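You operate a simulated robot arm through the tools that you are given. There is no shell and no other tool. Be economical: measure what you need, move in short steps, check, and stop when the job is done.

You are at the controls of a simulated robot arm. One attempt, no reset.

JOB
Take the green carton and leave it in the grey tray.

The check looks at the end state, three seconds after you hand in, the way a careful person would. Anything else that was tipped, shoved, dropped, spilled or broken makes it a failure.

ROBOT AND FRAMES
A 7-joint arm with a two-finger parallel gripper, fixed in place. Base frame: the origin is at the foot of the arm, x ahead of it, y to its left, z up; the work surface is at about z = 1.1. Readings come in m, degrees, newtons and seconds.
Its first joint turns from -166.0 to 166.0 degrees. Payload 4.4 kg.
The tool frame sits at the grasp point between the pads (the TCP): z along the fingers, y along the line on which they close. The tips reach 0.023 m beyond it. The gripper opens to 0.094 m. The fingers are 0.038 m wide and 0.01 m thick; the gripper's body (0.054 by 0.096 m) begins 0.039 m behind the TCP.
Orientation is that of the tool frame in the base frame, as a unit quaternion [w, x, y, z]. With the fingers straight down and closing along the base's y, the tool's x points along the base's -x, its y along +y and its z along -z.

CONTROLS
- The arm moves only by the tool nudge_tool. Its argument "targets" is a list of rows, each a list of 3 entries, a list of its own where there are three numbers: the finger opening in m, from 0 to 0.094, then the shift along the tool's x, y, z in units of 20 mm (1.0 is 20 mm), then the turn about the tool's z in units of 5 degrees (1.0 is 5 degrees). In form: [[jaw, [x, y, z], twist], ...]. A call has 1 to 20 rows; each row shifts and turns the commanded pose from where the row before left it, along the tool's axes as they then stand. A call with a number of a shift or a turn outside -1 to 1 is refused whole. A row lasts 0.2 s, in which the tool goes at most 0.05 m and 8.6 degrees; a call with a longer step from one row to the next is refused whole, and so is a gripper value outside its range. A pose out of reach is approached as far as the arm can. The call stops where the force on the tool passes 40 N (or 10 N more than at its start, if that is more) or the arm is blocked; 0.2 s more then pass. The fingers move at their own pace (about 0.072 m/s each) and stop on an object; they squeeze with about 26 N. The grip force told is the motor's: it shows also when the fingers shut on nothing. Time passes only in rows, and 0.2 s behind the last, so rows that do not move let the fingers close. The reply holds the time, the measured pose of the TCP, the force on the tool along the base axes, the opening and the grip force, in the units named above and with some noise, and new pictures: "show" is both (left out), scene, wrist or none.
- Cameras (640 x 400 px; columns grow to the right, rows downward): "scene" is fixed at [0.2193, -0.4997, 1.6915]; the picture's right is [0.49, -0.87, 0.00], its down [-0.58, -0.33, -0.74] and it looks along [0.65, 0.37, -0.67] (base axes); focal length 325 px, centre (320, 200). "wrist" rides on the gripper at [0.086, 0.016, -0.074] in the tool frame; the picture's right is [-0.18, 0.98, 0.00], its down [-0.58, -0.11, -0.81] and it looks along [-0.79, -0.15, 0.59] (tool axes); focal length 243 px, centre (320, 200). There is no depth. A picture from a camera that has moved, and an enlarged one, comes with that camera's place and axes in the base frame and with its lens.
- enlarge(camera, box): a new picture of the part [left, top, right, bottom] of that camera's present view, enlarged. The clock stands still meanwhile.
- job_done(): hands the job in; it is judged then, once.

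Work in short steps. Places have to be worked out from the pictures, the camera data and where the tool is seen: move nearer, look again, correct. Check each grasp and each placing, and mend what went wrong. You have 90 turns and 200 pictures in all, those below and enlarged ones among them. Open the gripper and draw the arm clear of the work before you hand the job in, unless the task says otherwise; then end with one line.

The tools are called after "Request:" as a command line: name --argument value ..., lists and objects as JSON in quotes. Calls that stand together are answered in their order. nudge_tool: Moves the arm, as the interface text tells. Its arguments: {"type":"object","properties":{"targets":{"type":"array"},"show":{"type":"string","enum":["both","scene","wrist","none"]}},"required":["targets"]} The other tools are called the same way: enlarge (camera, box) takes an enlarged picture of a part of a camera's view; job_done () hands the job in.

At the start:

```text
t: 0.0
position: [0.6104, -0.0036, 1.3698]
ee_rot: [-0.001, -0.001, 1.0, 0.0]
force: [-0.7, -0.1, -0.2]
width: 0.0938
grip_force: 0.1
```

scene: 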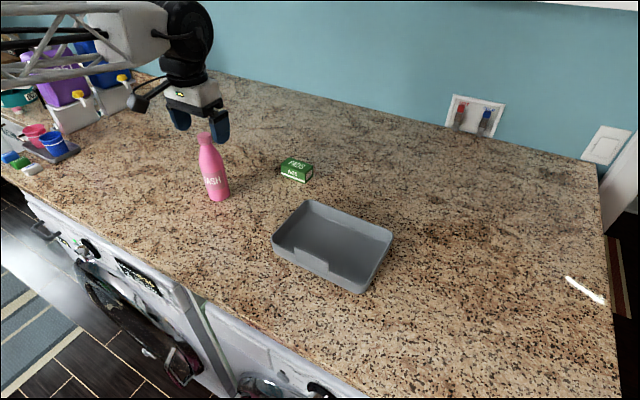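
wrist: 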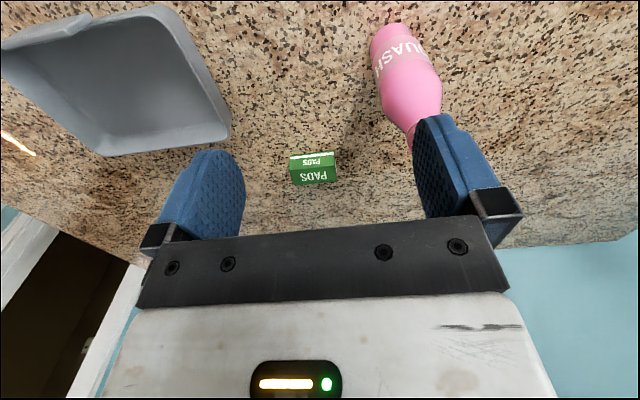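

The scene and wrist views agree on the carton at about (0.856, -0.063). The bottle stands near (0.67, 0.07) and the tray is centred near (0.65, -0.285). I'll enlarge the carton to get its orientation and size.

Request:
enlarge --camera "scene" --box '[257, 145, 337, 195]'

Request:
enlarge --camera "wrist" --box '[265, 135, 361, 195]'

Request:
enlarge --camera "scene" --box '[252, 180, 412, 305]'

```text
8.00 times, centred on (297, 170) of scene
camera zoom: at [0.2193, -0.4997, 1.6915], right [0.49, -0.87, 0.0], down [-0.58, -0.33, -0.74], along [0.65, 0.37, -0.67], focal length 2603 px, centre (504, 440)
```

zoom: 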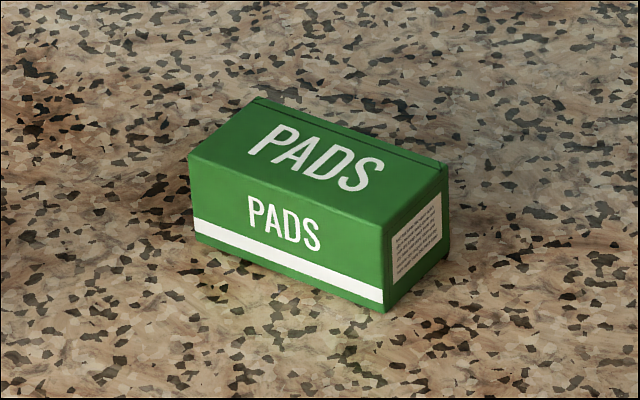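

```text
6.67 times, centred on (313, 165) of wrist
camera zoom: at [0.5245, 0.0122, 1.4435], right [0.18, 0.98, 0.0], down [0.58, -0.11, 0.81], along [0.79, -0.15, -0.59], focal length 1618 px, centre (367, 433)
```

zoom: 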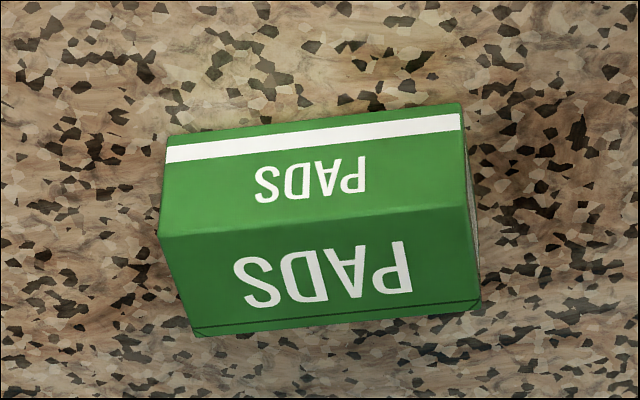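

```text
3.20 times, centred on (332, 242) of scene
camera zoom: at [0.2193, -0.4997, 1.6915], right [0.49, -0.87, 0.0], down [-0.58, -0.33, -0.74], along [0.65, 0.37, -0.67], focal length 1041 px, centre (282, 64)
```

zoom: 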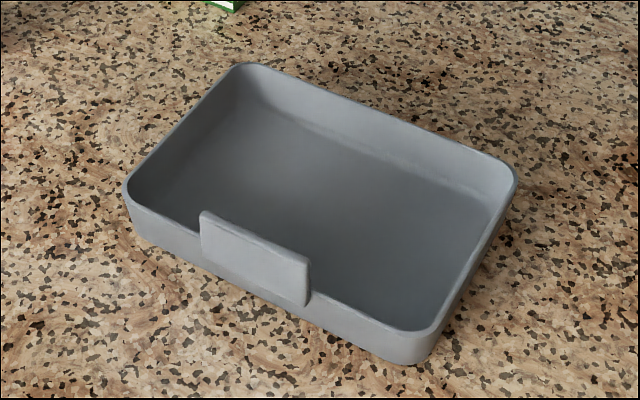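

The carton's centre is about (0.852, -0.062). It is about 0.085 long along y, 0.037 deep along x and about 0.04 tall, so I'll grip across x. I move above it first and then turn 90°.

Request:
nudge_tool --targets '[[0.09, [-0.93, -0.223, 0], 0], [0.09, [-0.93, -0.223, 0], 0], [0.09, [-0.93, -0.223, 0], 0], [0.09, [-0.93, -0.223, 0], 0], [0.09, [-0.93, -0.223, 0], 0], [0.09, [-0.93, -0.223, 0], 0], [0.09, [-0.93, -0.223, 0], 0], [0.09, [-0.93, -0.223, 0], 0], [0.09, [-0.93, -0.223, 0], 0], [0.09, [-0.93, -0.223, 0], 0], [0.09, [-0.93, -0.223, 0], 0], [0.09, [-0.93, -0.223, 0], 0], [0.09, [-0.93, -0.223, 0], 0]]' --show "none"

Request:
nudge_tool --targets '[[0.09, [0, 0, 0], 1], [0.09, [0, 0, 0], 1], [0.09, [0, 0, 0], 1], [0.09, [0, 0, 0], 1], [0.09, [0, 0, 0], 1], [0.09, [0, 0, 0], 1], [0.09, [0, 0, 0], 1], [0.09, [0, 0, 0], 1], [0.09, [0, 0, 0], 1], [0.09, [0, 0, 0], 1], [0.09, [0, 0, 0], 1], [0.09, [0, 0, 0], 1], [0.09, [0, 0, 0], 1], [0.09, [0, 0, 0], 1], [0.09, [0, 0, 0], 1], [0.09, [0, 0, 0], 1], [0.09, [0, 0, 0], 1], [0.09, [0, 0, 0], 1]]'

```text
t: 2.8
position: [0.8526, -0.0616, 1.3691]
ee_rot: [0.001, 0.0, 1.0, 0.0]
force: [-0.9, 0.5, 0.7]
width: 0.0898
grip_force: 0.0
```

```text
t: 6.6
position: [0.8525, -0.0625, 1.3675]
ee_rot: [0.0, 0.708, 0.707, 0.0]
force: [0.0, 0.2, -0.7]
width: 0.09
grip_force: 0.1
camera wrist: at [0.8691, 0.0242, 1.4437], right [0.98, -0.18, 0.0], down [-0.11, -0.58, 0.81], along [-0.15, -0.79, -0.59], focal length 243 px, centre (320, 200)
```

scene: 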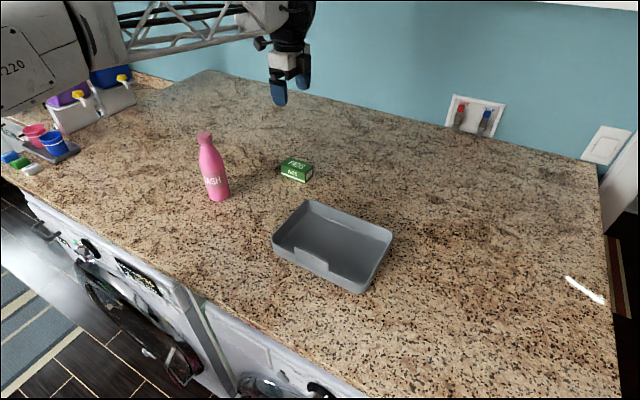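
wrist: 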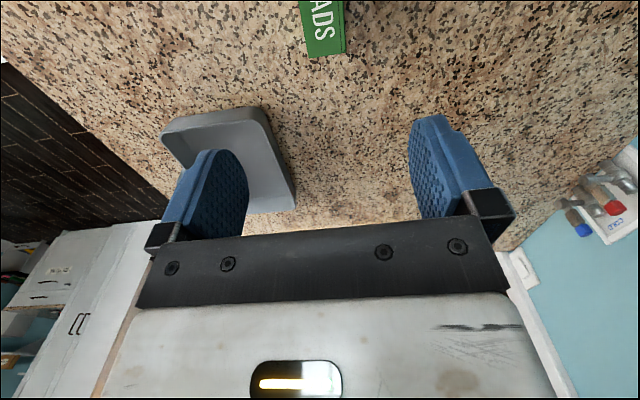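

The enlarged wrist view again puts the carton's centre at x≈0.853, between the fingers. I descend part way and check.

Request:
nudge_tool --targets '[[0.09, [0, 0, 1], 0], [0.09, [0, 0, 1], 0], [0.09, [0, 0, 1], 0], [0.09, [0, 0, 1], 0], [0.09, [0, 0, 1], 0], [0.09, [0, 0, 1], 0], [0.09, [0, 0, 1], 0], [0.09, [0, 0, 1], 0]]'

```text
t: 8.4
position: [0.8522, -0.062, 1.2088]
ee_rot: [0.0, 0.707, 0.707, 0.0]
force: [0.2, 0.3, 0.1]
width: 0.0901
grip_force: 0.1
camera wrist: at [0.869, 0.0241, 1.2838], right [0.98, -0.18, 0.0], down [-0.11, -0.58, 0.81], along [-0.15, -0.79, -0.59], focal length 243 px, centre (320, 200)
```

scene: 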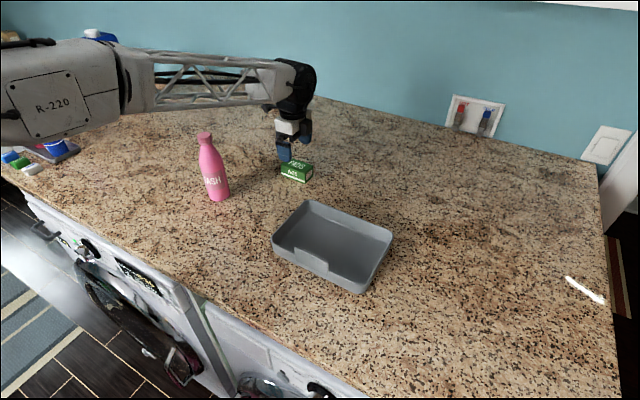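
wrist: 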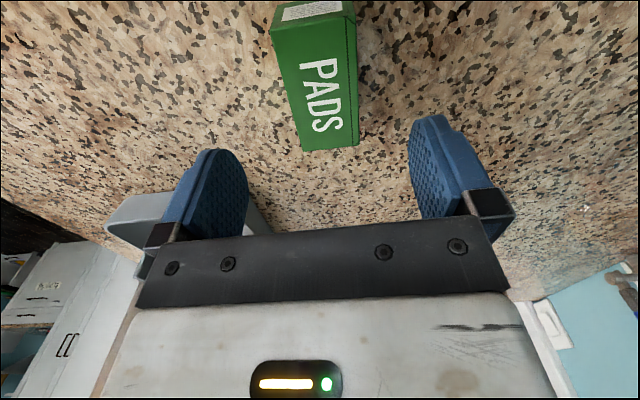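

The carton is centred between the fingers. I descend to z≈1.128 and close.

Request:
nudge_tool --targets '[[0.09, [0, 0, 0.9], 0], [0.09, [0, 0, 0.9], 0], [0.09, [0, 0, 0.8], 0], [0.09, [0, 0, 0.8], 0], [0.09, [0, 0, 0.6], 0], [0.09, [0, 0, 0], 0]]'

Request:
nudge_tool --targets '[[0.06, [0, 0, 0], 0], [0.045, [0, 0, 0], 0], [0.02, [0, 0, 0], 0], [0.02, [0, 0, 0], 0], [0.02, [0, 0, 0], 0]]'

```text
t: 9.8
position: [0.8528, -0.0621, 1.1297]
ee_rot: [0.0, 0.707, 0.707, 0.001]
force: [-0.1, 0.4, -0.5]
width: 0.0898
grip_force: 0.1
camera wrist: at [0.8693, 0.0238, 1.2038], right [0.98, -0.18, 0.0], down [-0.11, -0.58, 0.81], along [-0.15, -0.79, -0.59], focal length 243 px, centre (320, 200)
```

scene: 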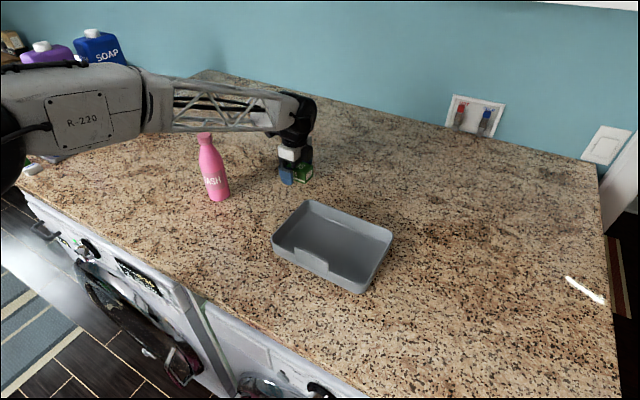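
wrist: 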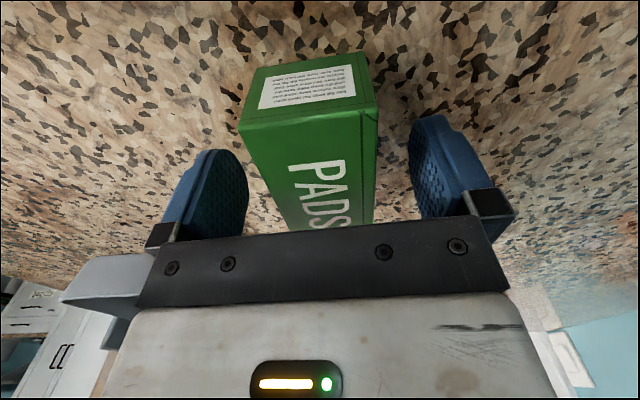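

```text
t: 11.0
position: [0.8521, -0.0626, 1.1295]
ee_rot: [0.001, 0.707, 0.707, 0.0]
force: [1.4, 0.5, 0.5]
width: 0.0442
grip_force: 26.1
camera wrist: at [0.8693, 0.0238, 1.2038], right [0.98, -0.18, 0.0], down [-0.11, -0.58, 0.81], along [-0.15, -0.79, -0.59], focal length 243 px, centre (320, 200)
```

scene: 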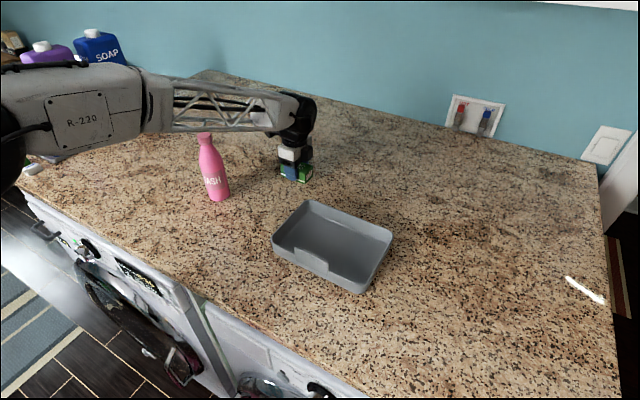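
wrist: 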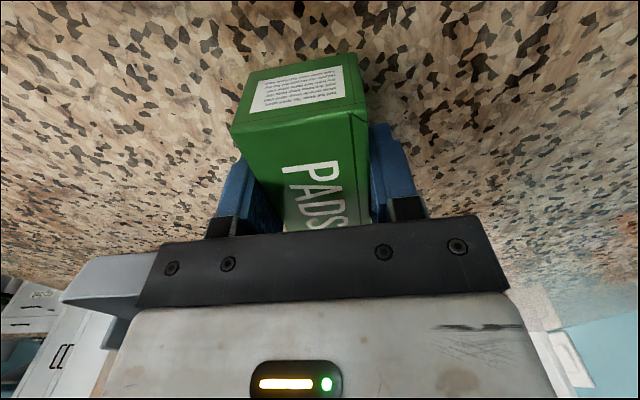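

The carton is held at 0.044 m with 26 N. I lift straight up.

Request:
nudge_tool --targets '[[0.02, [0, 0, -0.5], 0], [0.02, [0, 0, -1], 0], [0.02, [0, 0, -1], 0], [0.02, [0, 0, -1], 0], [0.02, [0, 0, -1], 0], [0.02, [0, 0, -1], 0], [0.02, [0, 0, -1], 0], [0.02, [0, 0, -1], 0], [0.02, [0, 0, -0.5], 0]]' --show "wrist"

```text
t: 13.0
position: [0.8532, -0.062, 1.289]
ee_rot: [0.0, 0.707, 0.707, 0.0]
force: [-0.2, 0.8, -0.7]
width: 0.0198
grip_force: 0.1
camera wrist: at [0.8687, 0.0243, 1.3637], right [0.98, -0.18, 0.0], down [-0.11, -0.58, 0.81], along [-0.15, -0.79, -0.59], focal length 243 px, centre (320, 200)
```

wrist: 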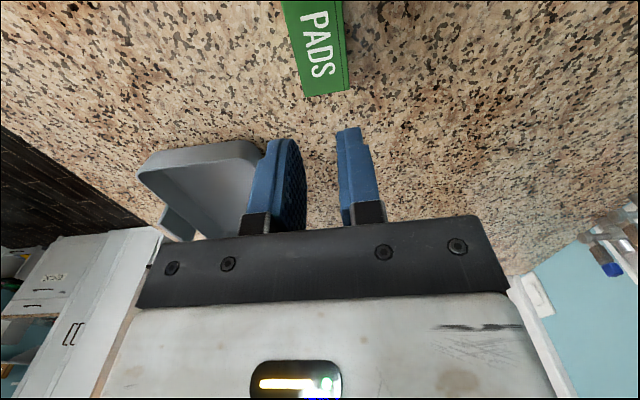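

The fingers closed to 0.02 and the carton is still on the counter, so it slipped out. I'll look at it closely before retrying.

Request:
enlarge --camera "scene" --box '[257, 145, 337, 195]'

Request:
enlarge --camera "wrist" --box '[240, 0, 400, 100]'

```text
8.00 times, centred on (297, 170) of scene
camera zoom: at [0.2193, -0.4997, 1.6915], right [0.49, -0.87, 0.0], down [-0.58, -0.33, -0.74], along [0.65, 0.37, -0.67], focal length 2603 px, centre (504, 440)
```

zoom: 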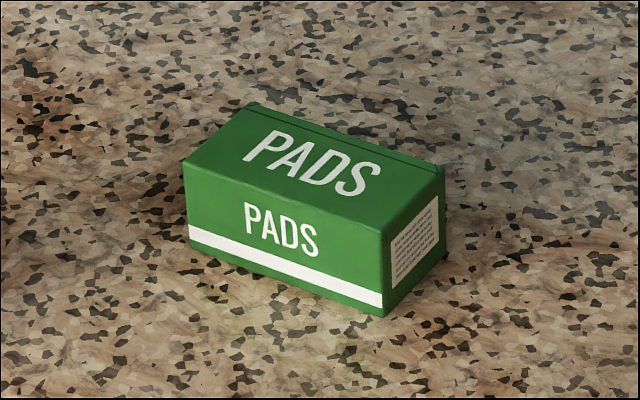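

```text
4.00 times, centred on (320, 50) of wrist
camera zoom: at [0.8687, 0.0243, 1.3637], right [0.98, -0.18, 0.0], down [-0.11, -0.58, 0.81], along [-0.15, -0.79, -0.59], focal length 970 px, centre (320, 800)
```

zoom: 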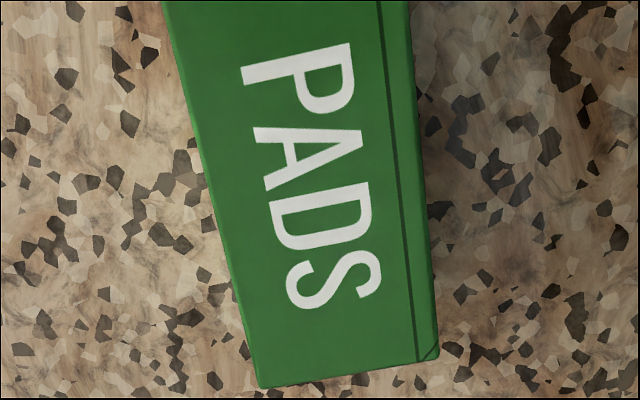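

The carton is still upright and almost exactly where it was. I'll retry with the fingers about 5 mm lower, a longer squeeze and a very slow lift, watching the width.

Request:
nudge_tool --targets '[[0.09, [0, 0, 0], 0], [0.09, [0, 0, 0], 0], [0.09, [0, 0, 0], 0], [0.09, [0, 0, 1], 0], [0.09, [0, 0, 1], 0], [0.09, [0, 0, 1], 0], [0.09, [0, 0, 1], 0], [0.09, [0, 0, 1], 0], [0.09, [0, 0, 1], 0], [0.09, [0, 0, 0.7], 0], [0.09, [0, 0, 0.7], 0], [0.09, [0, 0, 0.5], 0], [0.09, [0, 0, 0.3], 0], [0.09, [0, 0, 0], 0]]' --show "wrist"

Request:
nudge_tool --targets '[[0.06, [0, 0, 0], 0], [0.0, [0, 0, 0], 0], [0.0, [0, 0, 0], 0], [0.0, [0, 0, 0], 0], [0.0, [0, 0, 0], 0], [0.0, [0, 0, 0], 0], [0.0, [0, 0, 0], 0]]' --show "wrist"

Request:
nudge_tool --targets '[[0.0, [0, 0, -0.1], 0], [0.0, [0, 0, -0.1], 0], [0.0, [0, 0, -0.1], 0], [0.0, [0, 0, -0.1], 0], [0.0, [0, 0, 0], 0]]' --show "both"

```text
t: 16.0
position: [0.8507, -0.0628, 1.1253]
ee_rot: [0.0, 0.707, 0.707, -0.001]
force: [0.5, -0.3, -0.1]
width: 0.0902
grip_force: 0.1
camera wrist: at [0.8687, 0.0239, 1.1995], right [0.98, -0.18, 0.0], down [-0.11, -0.58, 0.81], along [-0.15, -0.79, -0.59], focal length 243 px, centre (320, 200)
```

wrist: 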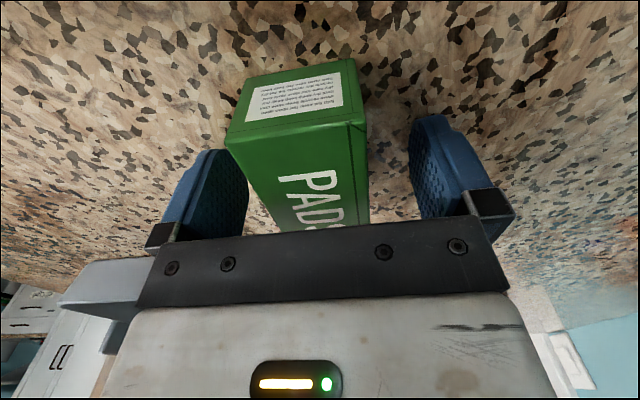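

```text
t: 17.6
position: [0.853, -0.0622, 1.1259]
ee_rot: [0.001, 0.707, 0.707, -0.001]
force: [-0.2, 0.4, -0.1]
width: 0.0446
grip_force: 25.5
camera wrist: at [0.8686, 0.0239, 1.1996], right [0.98, -0.18, 0.0], down [-0.11, -0.58, 0.81], along [-0.15, -0.79, -0.59], focal length 243 px, centre (320, 200)
```

wrist: 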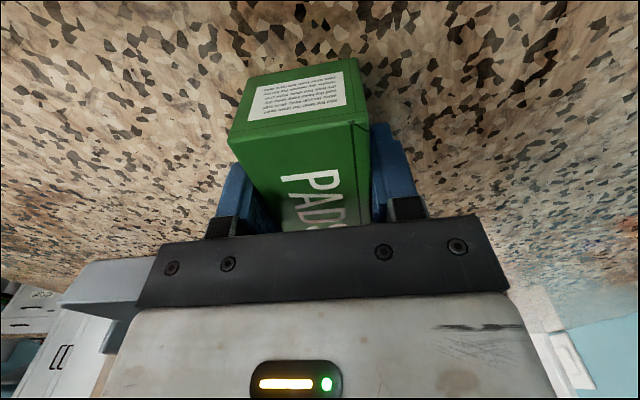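

```text
t: 18.8
position: [0.8533, -0.0617, 1.1325]
ee_rot: [0.0, 0.707, 0.707, 0.0]
force: [0.8, -0.5, 0.5]
width: 0.0443
grip_force: 25.5
camera wrist: at [0.869, 0.0239, 1.2077], right [0.98, -0.18, 0.0], down [-0.11, -0.58, 0.81], along [-0.15, -0.79, -0.59], focal length 243 px, centre (320, 200)
```

scene: 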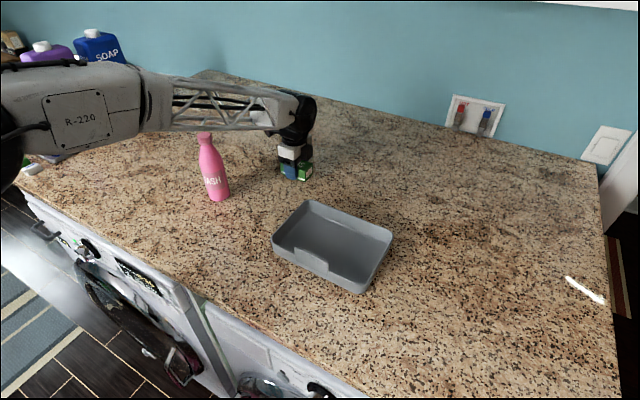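
wrist: 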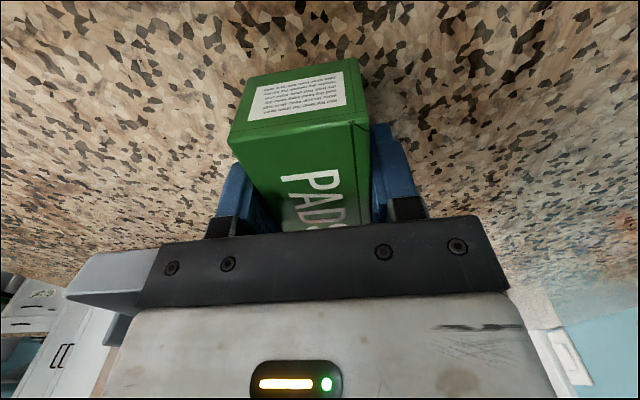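

The carton now rides with the gripper, with the same wrist-view position after 8 mm of slow lift. I continue slowly and check.

Request:
nudge_tool --targets '[[0.0, [0, 0, -0.1], 0], [0.0, [0, 0, -0.1], 0], [0.0, [0, 0, -0.1], 0], [0.0, [0, 0, -0.1], 0], [0.0, [0, 0, -0.1], 0], [0.0, [0, 0, -0.1], 0], [0.0, [0, 0, -0.1], 0], [0.0, [0, 0, -0.1], 0], [0.0, [0, 0, -0.1], 0], [0.0, [0, 0, -0.1], 0]]' --show "both"

```text
t: 21.0
position: [0.8523, -0.0633, 1.1527]
ee_rot: [0.0, 0.707, 0.707, -0.001]
force: [0.7, 0.8, -0.1]
width: 0.0446
grip_force: 26.6
camera wrist: at [0.8691, 0.0236, 1.2277], right [0.98, -0.18, 0.0], down [-0.11, -0.58, 0.81], along [-0.15, -0.79, -0.59], focal length 243 px, centre (320, 200)
```

scene: 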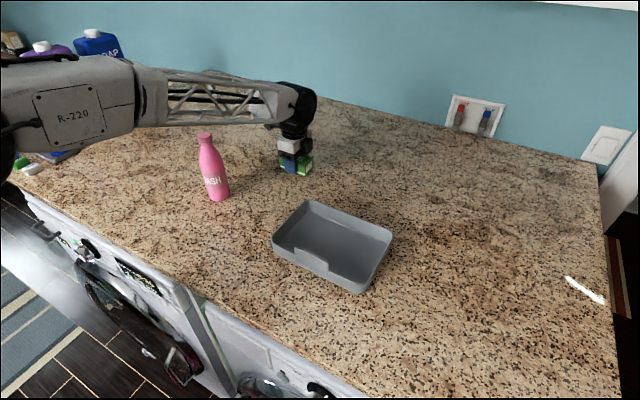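
wrist: 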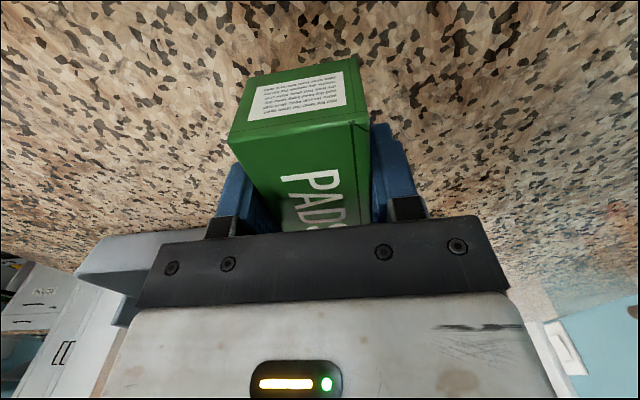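

It holds firmly, with 28 mm lifted and no slip visible. I keep rising gently.

Request:
nudge_tool --targets '[[0.0, [0, 0, -0.1], 0], [0.0, [0, 0, -0.15], 0], [0.0, [0, 0, -0.2], 0], [0.0, [0, 0, -0.2], 0], [0.0, [0, 0, -0.2], 0], [0.0, [0, 0, -0.2], 0], [0.0, [0, 0, -0.2], 0], [0.0, [0, 0, -0.2], 0], [0.0, [0, 0, -0.2], 0], [0.0, [0, 0, -0.2], 0], [0.0, [0, 0, -0.2], 0], [0.0, [0, 0, -0.2], 0], [0.0, [0, 0, -0.2], 0], [0.0, [0, 0, -0.2], 0], [0.0, [0, 0, -0.15], 0], [0.0, [0, 0, -0.1], 0]]' --show "both"

```text
t: 24.4
position: [0.8526, -0.0623, 1.2105]
ee_rot: [0.0, 0.707, 0.707, 0.0]
force: [0.8, 0.0, -1.4]
width: 0.0444
grip_force: 26.3
camera wrist: at [0.8689, 0.024, 1.2855], right [0.98, -0.18, 0.0], down [-0.11, -0.58, 0.81], along [-0.15, -0.79, -0.59], focal length 243 px, centre (320, 200)
```

scene: 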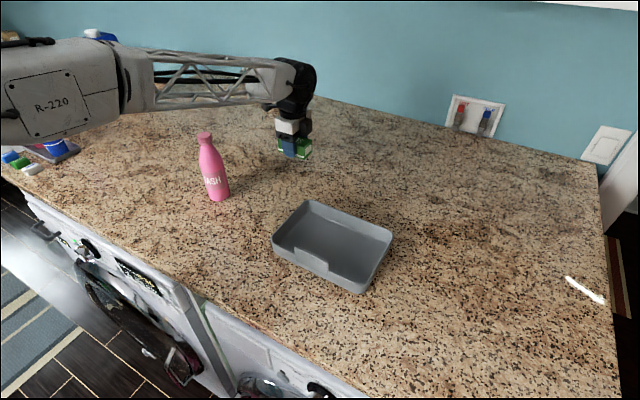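
wrist: 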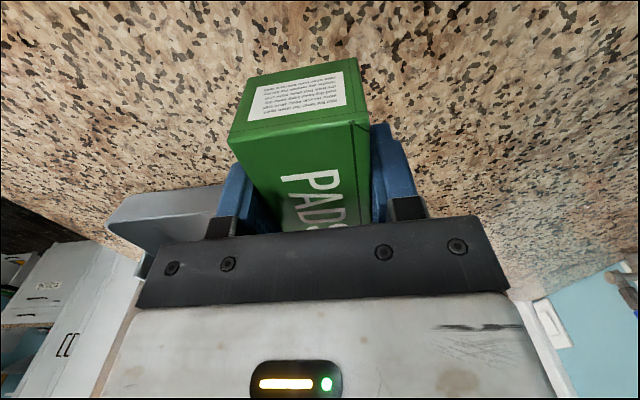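

The grasp is stable at z 1.21. I move diagonally toward the tray (dx −0.197, dy −0.222) in gentle steps.

Request:
nudge_tool --targets '[[0.0, [-0.08, -0.06, 0], 0], [0.0, [-0.14, -0.12, 0], 0], [0.0, [-0.2, -0.17, 0], 0], [0.0, [-0.2, -0.17, 0], 0], [0.0, [-0.2, -0.17, 0], 0], [0.0, [-0.2, -0.17, 0], 0], [0.0, [-0.2, -0.17, 0], 0], [0.0, [-0.2, -0.17, 0], 0], [0.0, [-0.2, -0.17, 0], 0], [0.0, [-0.2, -0.17, 0], 0], [0.0, [-0.2, -0.17, 0], 0], [0.0, [-0.2, -0.17, 0], 0], [0.0, [-0.2, -0.17, 0], 0], [0.0, [-0.2, -0.17, 0], 0], [0.0, [-0.2, -0.17, 0], 0], [0.0, [-0.2, -0.17, 0], 0], [0.0, [-0.2, -0.17, 0], 0], [0.0, [-0.2, -0.17, 0], 0], [0.0, [-0.14, -0.12, 0], 0], [0.0, [-0.08, -0.06, 0], 0]]' --show "wrist"

```text
t: 28.6
position: [0.7909, -0.1359, 1.2108]
ee_rot: [0.001, 0.707, 0.707, -0.001]
force: [-0.7, 0.6, -1.1]
width: 0.0446
grip_force: 26.1
camera wrist: at [0.8076, -0.0488, 1.2856], right [0.98, -0.18, 0.0], down [-0.11, -0.58, 0.81], along [-0.15, -0.79, -0.59], focal length 243 px, centre (320, 200)
```

wrist: 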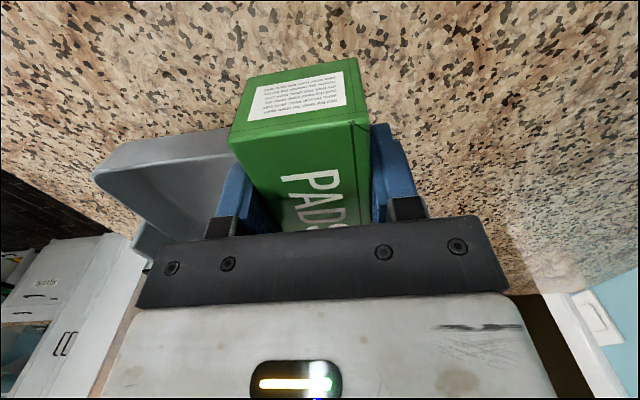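

Still firm. I continue at a slightly larger step with gentle ramps; about dx −0.135 and dy −0.148 remain.

Request:
nudge_tool --targets '[[0.0, [-0.08, -0.07, 0], 0], [0.0, [-0.15, -0.13, 0], 0], [0.0, [-0.22, -0.2, 0], 0], [0.0, [-0.25, -0.23, 0], 0], [0.0, [-0.25, -0.23, 0], 0], [0.0, [-0.25, -0.23, 0], 0], [0.0, [-0.25, -0.23, 0], 0], [0.0, [-0.25, -0.23, 0], 0], [0.0, [-0.25, -0.23, 0], 0], [0.0, [-0.25, -0.23, 0], 0], [0.0, [-0.25, -0.23, 0], 0], [0.0, [-0.25, -0.23, 0], 0], [0.0, [-0.25, -0.23, 0], 0], [0.0, [-0.25, -0.23, 0], 0], [0.0, [-0.25, -0.23, 0], 0], [0.0, [-0.25, -0.23, 0], 0], [0.0, [-0.25, -0.23, 0], 0], [0.0, [-0.22, -0.2, 0], 0], [0.0, [-0.15, -0.13, 0], 0], [0.0, [-0.08, -0.07, 0], 0]]' --show "wrist"

Request:
nudge_tool --targets '[[0.0, [-0.08, -0.07, 0], 0], [0.0, [-0.15, -0.13, 0], 0], [0.0, [-0.22, -0.2, 0], 0], [0.0, [-0.25, -0.23, 0], 0], [0.0, [-0.25, -0.23, 0], 0], [0.0, [-0.25, -0.23, 0], 0], [0.0, [-0.25, -0.23, 0], 0], [0.0, [-0.25, -0.23, 0], 0], [0.0, [-0.25, -0.23, 0], 0], [0.0, [-0.25, -0.23, 0], 0], [0.0, [-0.25, -0.23, 0], 0], [0.0, [-0.25, -0.23, 0], 0], [0.0, [-0.25, -0.23, 0], 0], [0.0, [-0.15, -0.13, 0], 0], [0.0, [-0.08, -0.07, 0], 0], [0.0, [0, 0, 0], 0]]' --show "both"

```text
t: 32.8
position: [0.7108, -0.2239, 1.2107]
ee_rot: [0.0, 0.707, 0.707, 0.0]
force: [1.1, 0.0, -0.3]
width: 0.0447
grip_force: 25.9
camera wrist: at [0.7271, -0.1368, 1.2856], right [0.98, -0.18, 0.0], down [-0.11, -0.58, 0.81], along [-0.15, -0.79, -0.59], focal length 243 px, centre (320, 200)
```

wrist: 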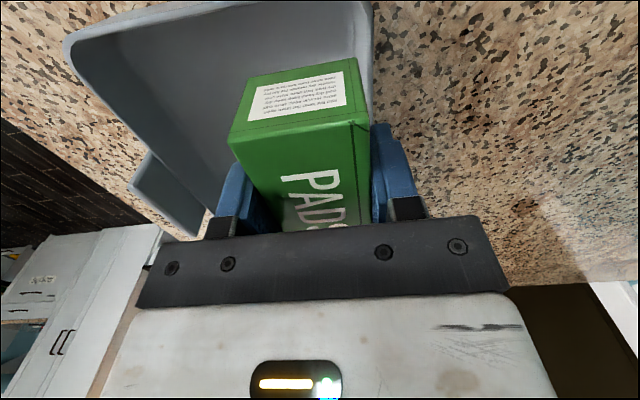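

```text
t: 36.2
position: [0.6529, -0.2867, 1.2107]
ee_rot: [0.0, 0.707, 0.707, 0.001]
force: [0.4, 0.0, -0.9]
width: 0.0445
grip_force: 26.1
camera wrist: at [0.6691, -0.2005, 1.2855], right [0.98, -0.18, 0.0], down [-0.11, -0.58, 0.81], along [-0.15, -0.79, -0.59], focal length 243 px, centre (320, 200)
```

scene: 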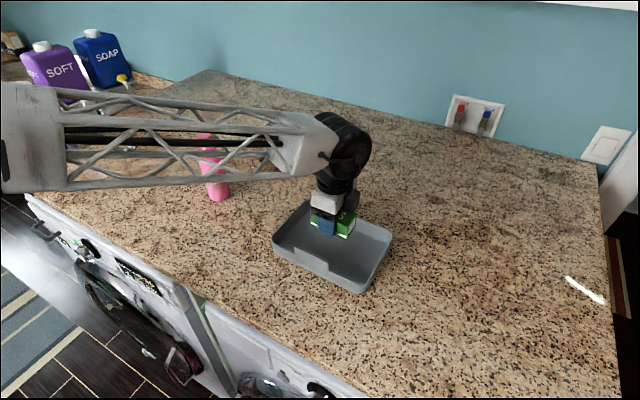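
wrist: 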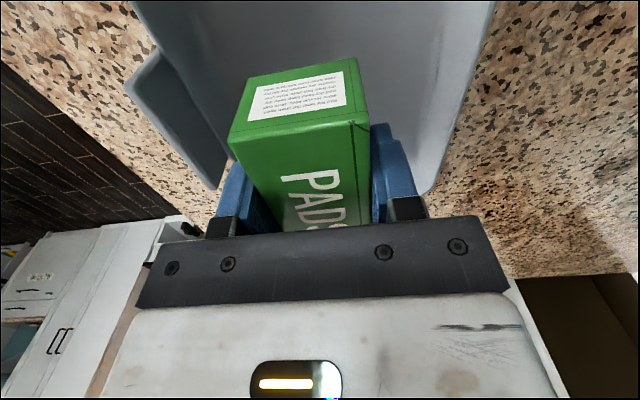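

The carton is over the tray centre; the tray spans x≈0.58–0.735. I lower it slowly, leaving about 10 mm.

Request:
nudge_tool --targets '[[0.0, [0, 0, 0.1], 0], [0.0, [0, 0, 0.15], 0], [0.0, [0, 0, 0.2], 0], [0.0, [0, 0, 0.2], 0], [0.0, [0, 0, 0.2], 0], [0.0, [0, 0, 0.2], 0], [0.0, [0, 0, 0.2], 0], [0.0, [0, 0, 0.2], 0], [0.0, [0, 0, 0.2], 0], [0.0, [0, 0, 0.2], 0], [0.0, [0, 0, 0.2], 0], [0.0, [0, 0, 0.2], 0], [0.0, [0, 0, 0.2], 0], [0.0, [0, 0, 0.2], 0], [0.0, [0, 0, 0.2], 0], [0.0, [0, 0, 0.2], 0], [0.0, [0, 0, 0.2], 0], [0.0, [0, 0, 0.15], 0], [0.0, [0, 0, 0.1], 0], [0.0, [0, 0, 0], 0]]'

```text
t: 40.4
position: [0.6527, -0.2874, 1.1401]
ee_rot: [0.0, 0.707, 0.707, 0.0]
force: [-0.3, 0.3, -1.1]
width: 0.0447
grip_force: 25.5
camera wrist: at [0.6691, -0.2003, 1.2151], right [0.98, -0.18, 0.0], down [-0.11, -0.58, 0.81], along [-0.15, -0.79, -0.59], focal length 243 px, centre (320, 200)
```

scene: 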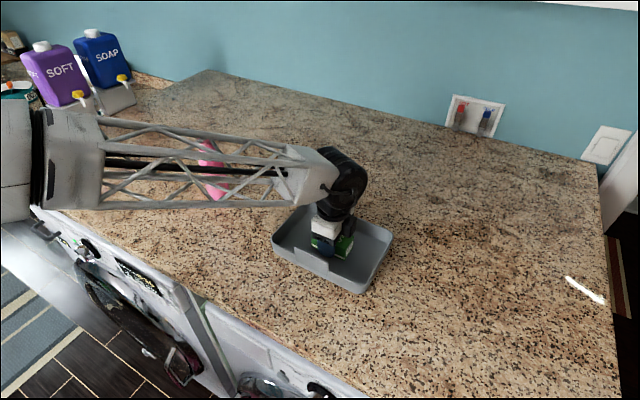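
wrist: 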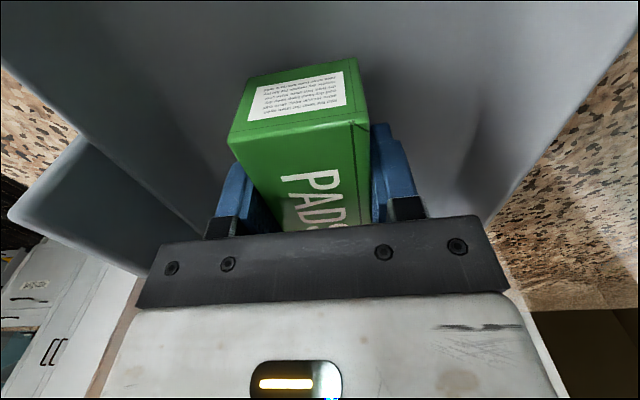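

About 10 mm is left. I make a very fine descent and watch the force.

Request:
nudge_tool --targets '[[0.0, [0, 0, 0.07], 0], [0.0, [0, 0, 0.07], 0], [0.0, [0, 0, 0.07], 0], [0.0, [0, 0, 0.07], 0], [0.0, [0, 0, 0.07], 0], [0.0, [0, 0, 0.05], 0], [0.0, [0, 0, 0], 0]]' --show "wrist"

```text
t: 42.0
position: [0.6528, -0.2872, 1.1321]
ee_rot: [0.0, 0.707, 0.707, 0.0]
force: [-1.1, 0.5, -0.1]
width: 0.0447
grip_force: 25.2
camera wrist: at [0.6692, -0.2004, 1.2072], right [0.98, -0.18, 0.0], down [-0.11, -0.58, 0.81], along [-0.15, -0.79, -0.59], focal length 243 px, centre (320, 200)
```

wrist: 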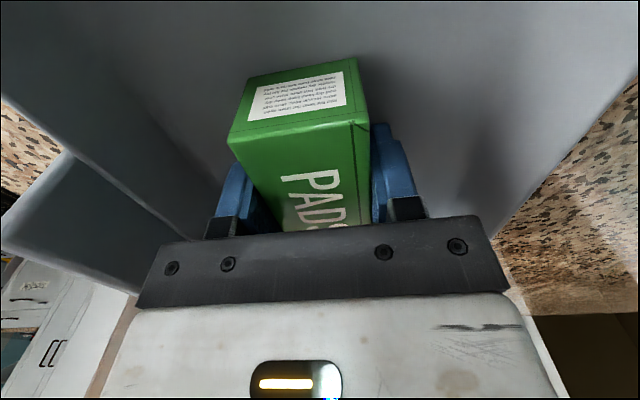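

There is no contact yet. I lower another 2 mm or so in fine steps.

Request:
nudge_tool --targets '[[0.0, [0, 0, 0.04], 0], [0.0, [0, 0, 0.04], 0], [0.0, [0, 0, 0.03], 0], [0.0, [0, 0, 0], 0]]' --show "none"

```text
t: 43.0
position: [0.6521, -0.2875, 1.1309]
ee_rot: [0.0, 0.707, 0.708, 0.0]
force: [-0.3, 0.1, 5.0]
width: 0.0447
grip_force: 25.9
```

The upward force of 5 N shows the carton has touched the tray floor. I open slowly to about 0.07 and then rise.

Request:
nudge_tool --targets '[[0.046, [0, 0, 0], 0], [0.05, [0, 0, 0], 0], [0.056, [0, 0, 0], 0], [0.066, [0, 0, 0], 0], [0.07, [0, 0, 0], 0], [0.07, [0, 0, 0], 0]]' --show "wrist"

Request:
nudge_tool --targets '[[0.07, [0, 0, -0.2], 0], [0.07, [0, 0, -0.4], 0], [0.07, [0, 0, -0.6], 0], [0.07, [0, 0, -0.8], 0], [0.07, [0, 0, -1], 0], [0.07, [0, 0, -1], 0], [0.07, [0, 0, -1], 0], [0.07, [0, 0, -1], 0], [0.07, [0, 0, -1], 0], [0.07, [0, 0, -1], 0], [0.07, [0, 0, -1], 0], [0.07, [0, 0, -1], 0], [0.07, [0, 0, -0.5], 0]]'

```text
t: 44.4
position: [0.6526, -0.2869, 1.1311]
ee_rot: [0.0, 0.707, 0.707, -0.001]
force: [-0.3, 0.0, 0.5]
width: 0.07
grip_force: 0.1
camera wrist: at [0.6691, -0.2005, 1.2052], right [0.98, -0.18, 0.0], down [-0.11, -0.58, 0.81], along [-0.15, -0.79, -0.59], focal length 243 px, centre (320, 200)
```

wrist: 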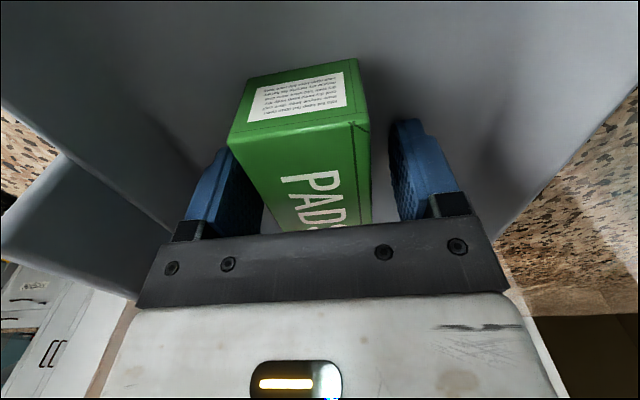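

```text
t: 47.2
position: [0.6526, -0.2875, 1.3401]
ee_rot: [0.0, 0.707, 0.707, -0.001]
force: [0.0, 0.9, 0.6]
width: 0.07
grip_force: 0.1
camera wrist: at [0.6693, -0.2009, 1.416], right [0.98, -0.18, 0.0], down [-0.11, -0.58, 0.81], along [-0.15, -0.79, -0.59], focal length 243 px, centre (320, 200)
```

scene: 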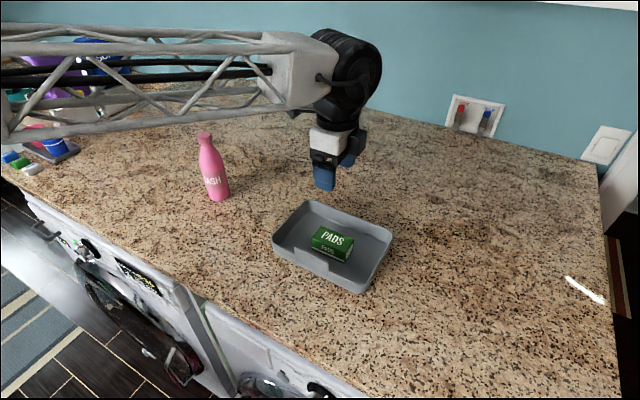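
wrist: 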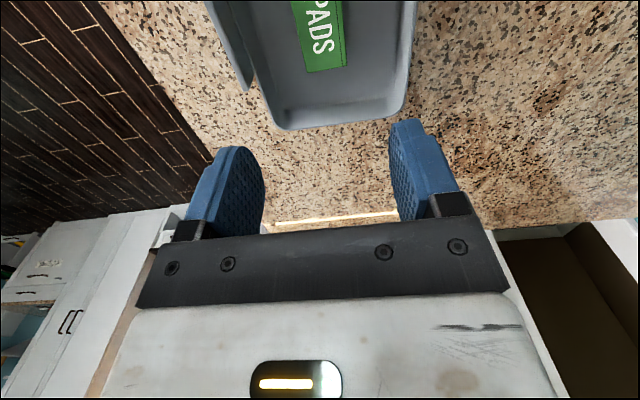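

The carton lies flat and upright in the tray, nothing else has moved, and the gripper is open and clear. I hand in.

Request:
job_done

```text
The job is handed in.
```

The green carton is lying flat in the grey tray and the arm is clear; the first lift slipped with the carton left upright in place, the second held, and nothing else was disturbed.
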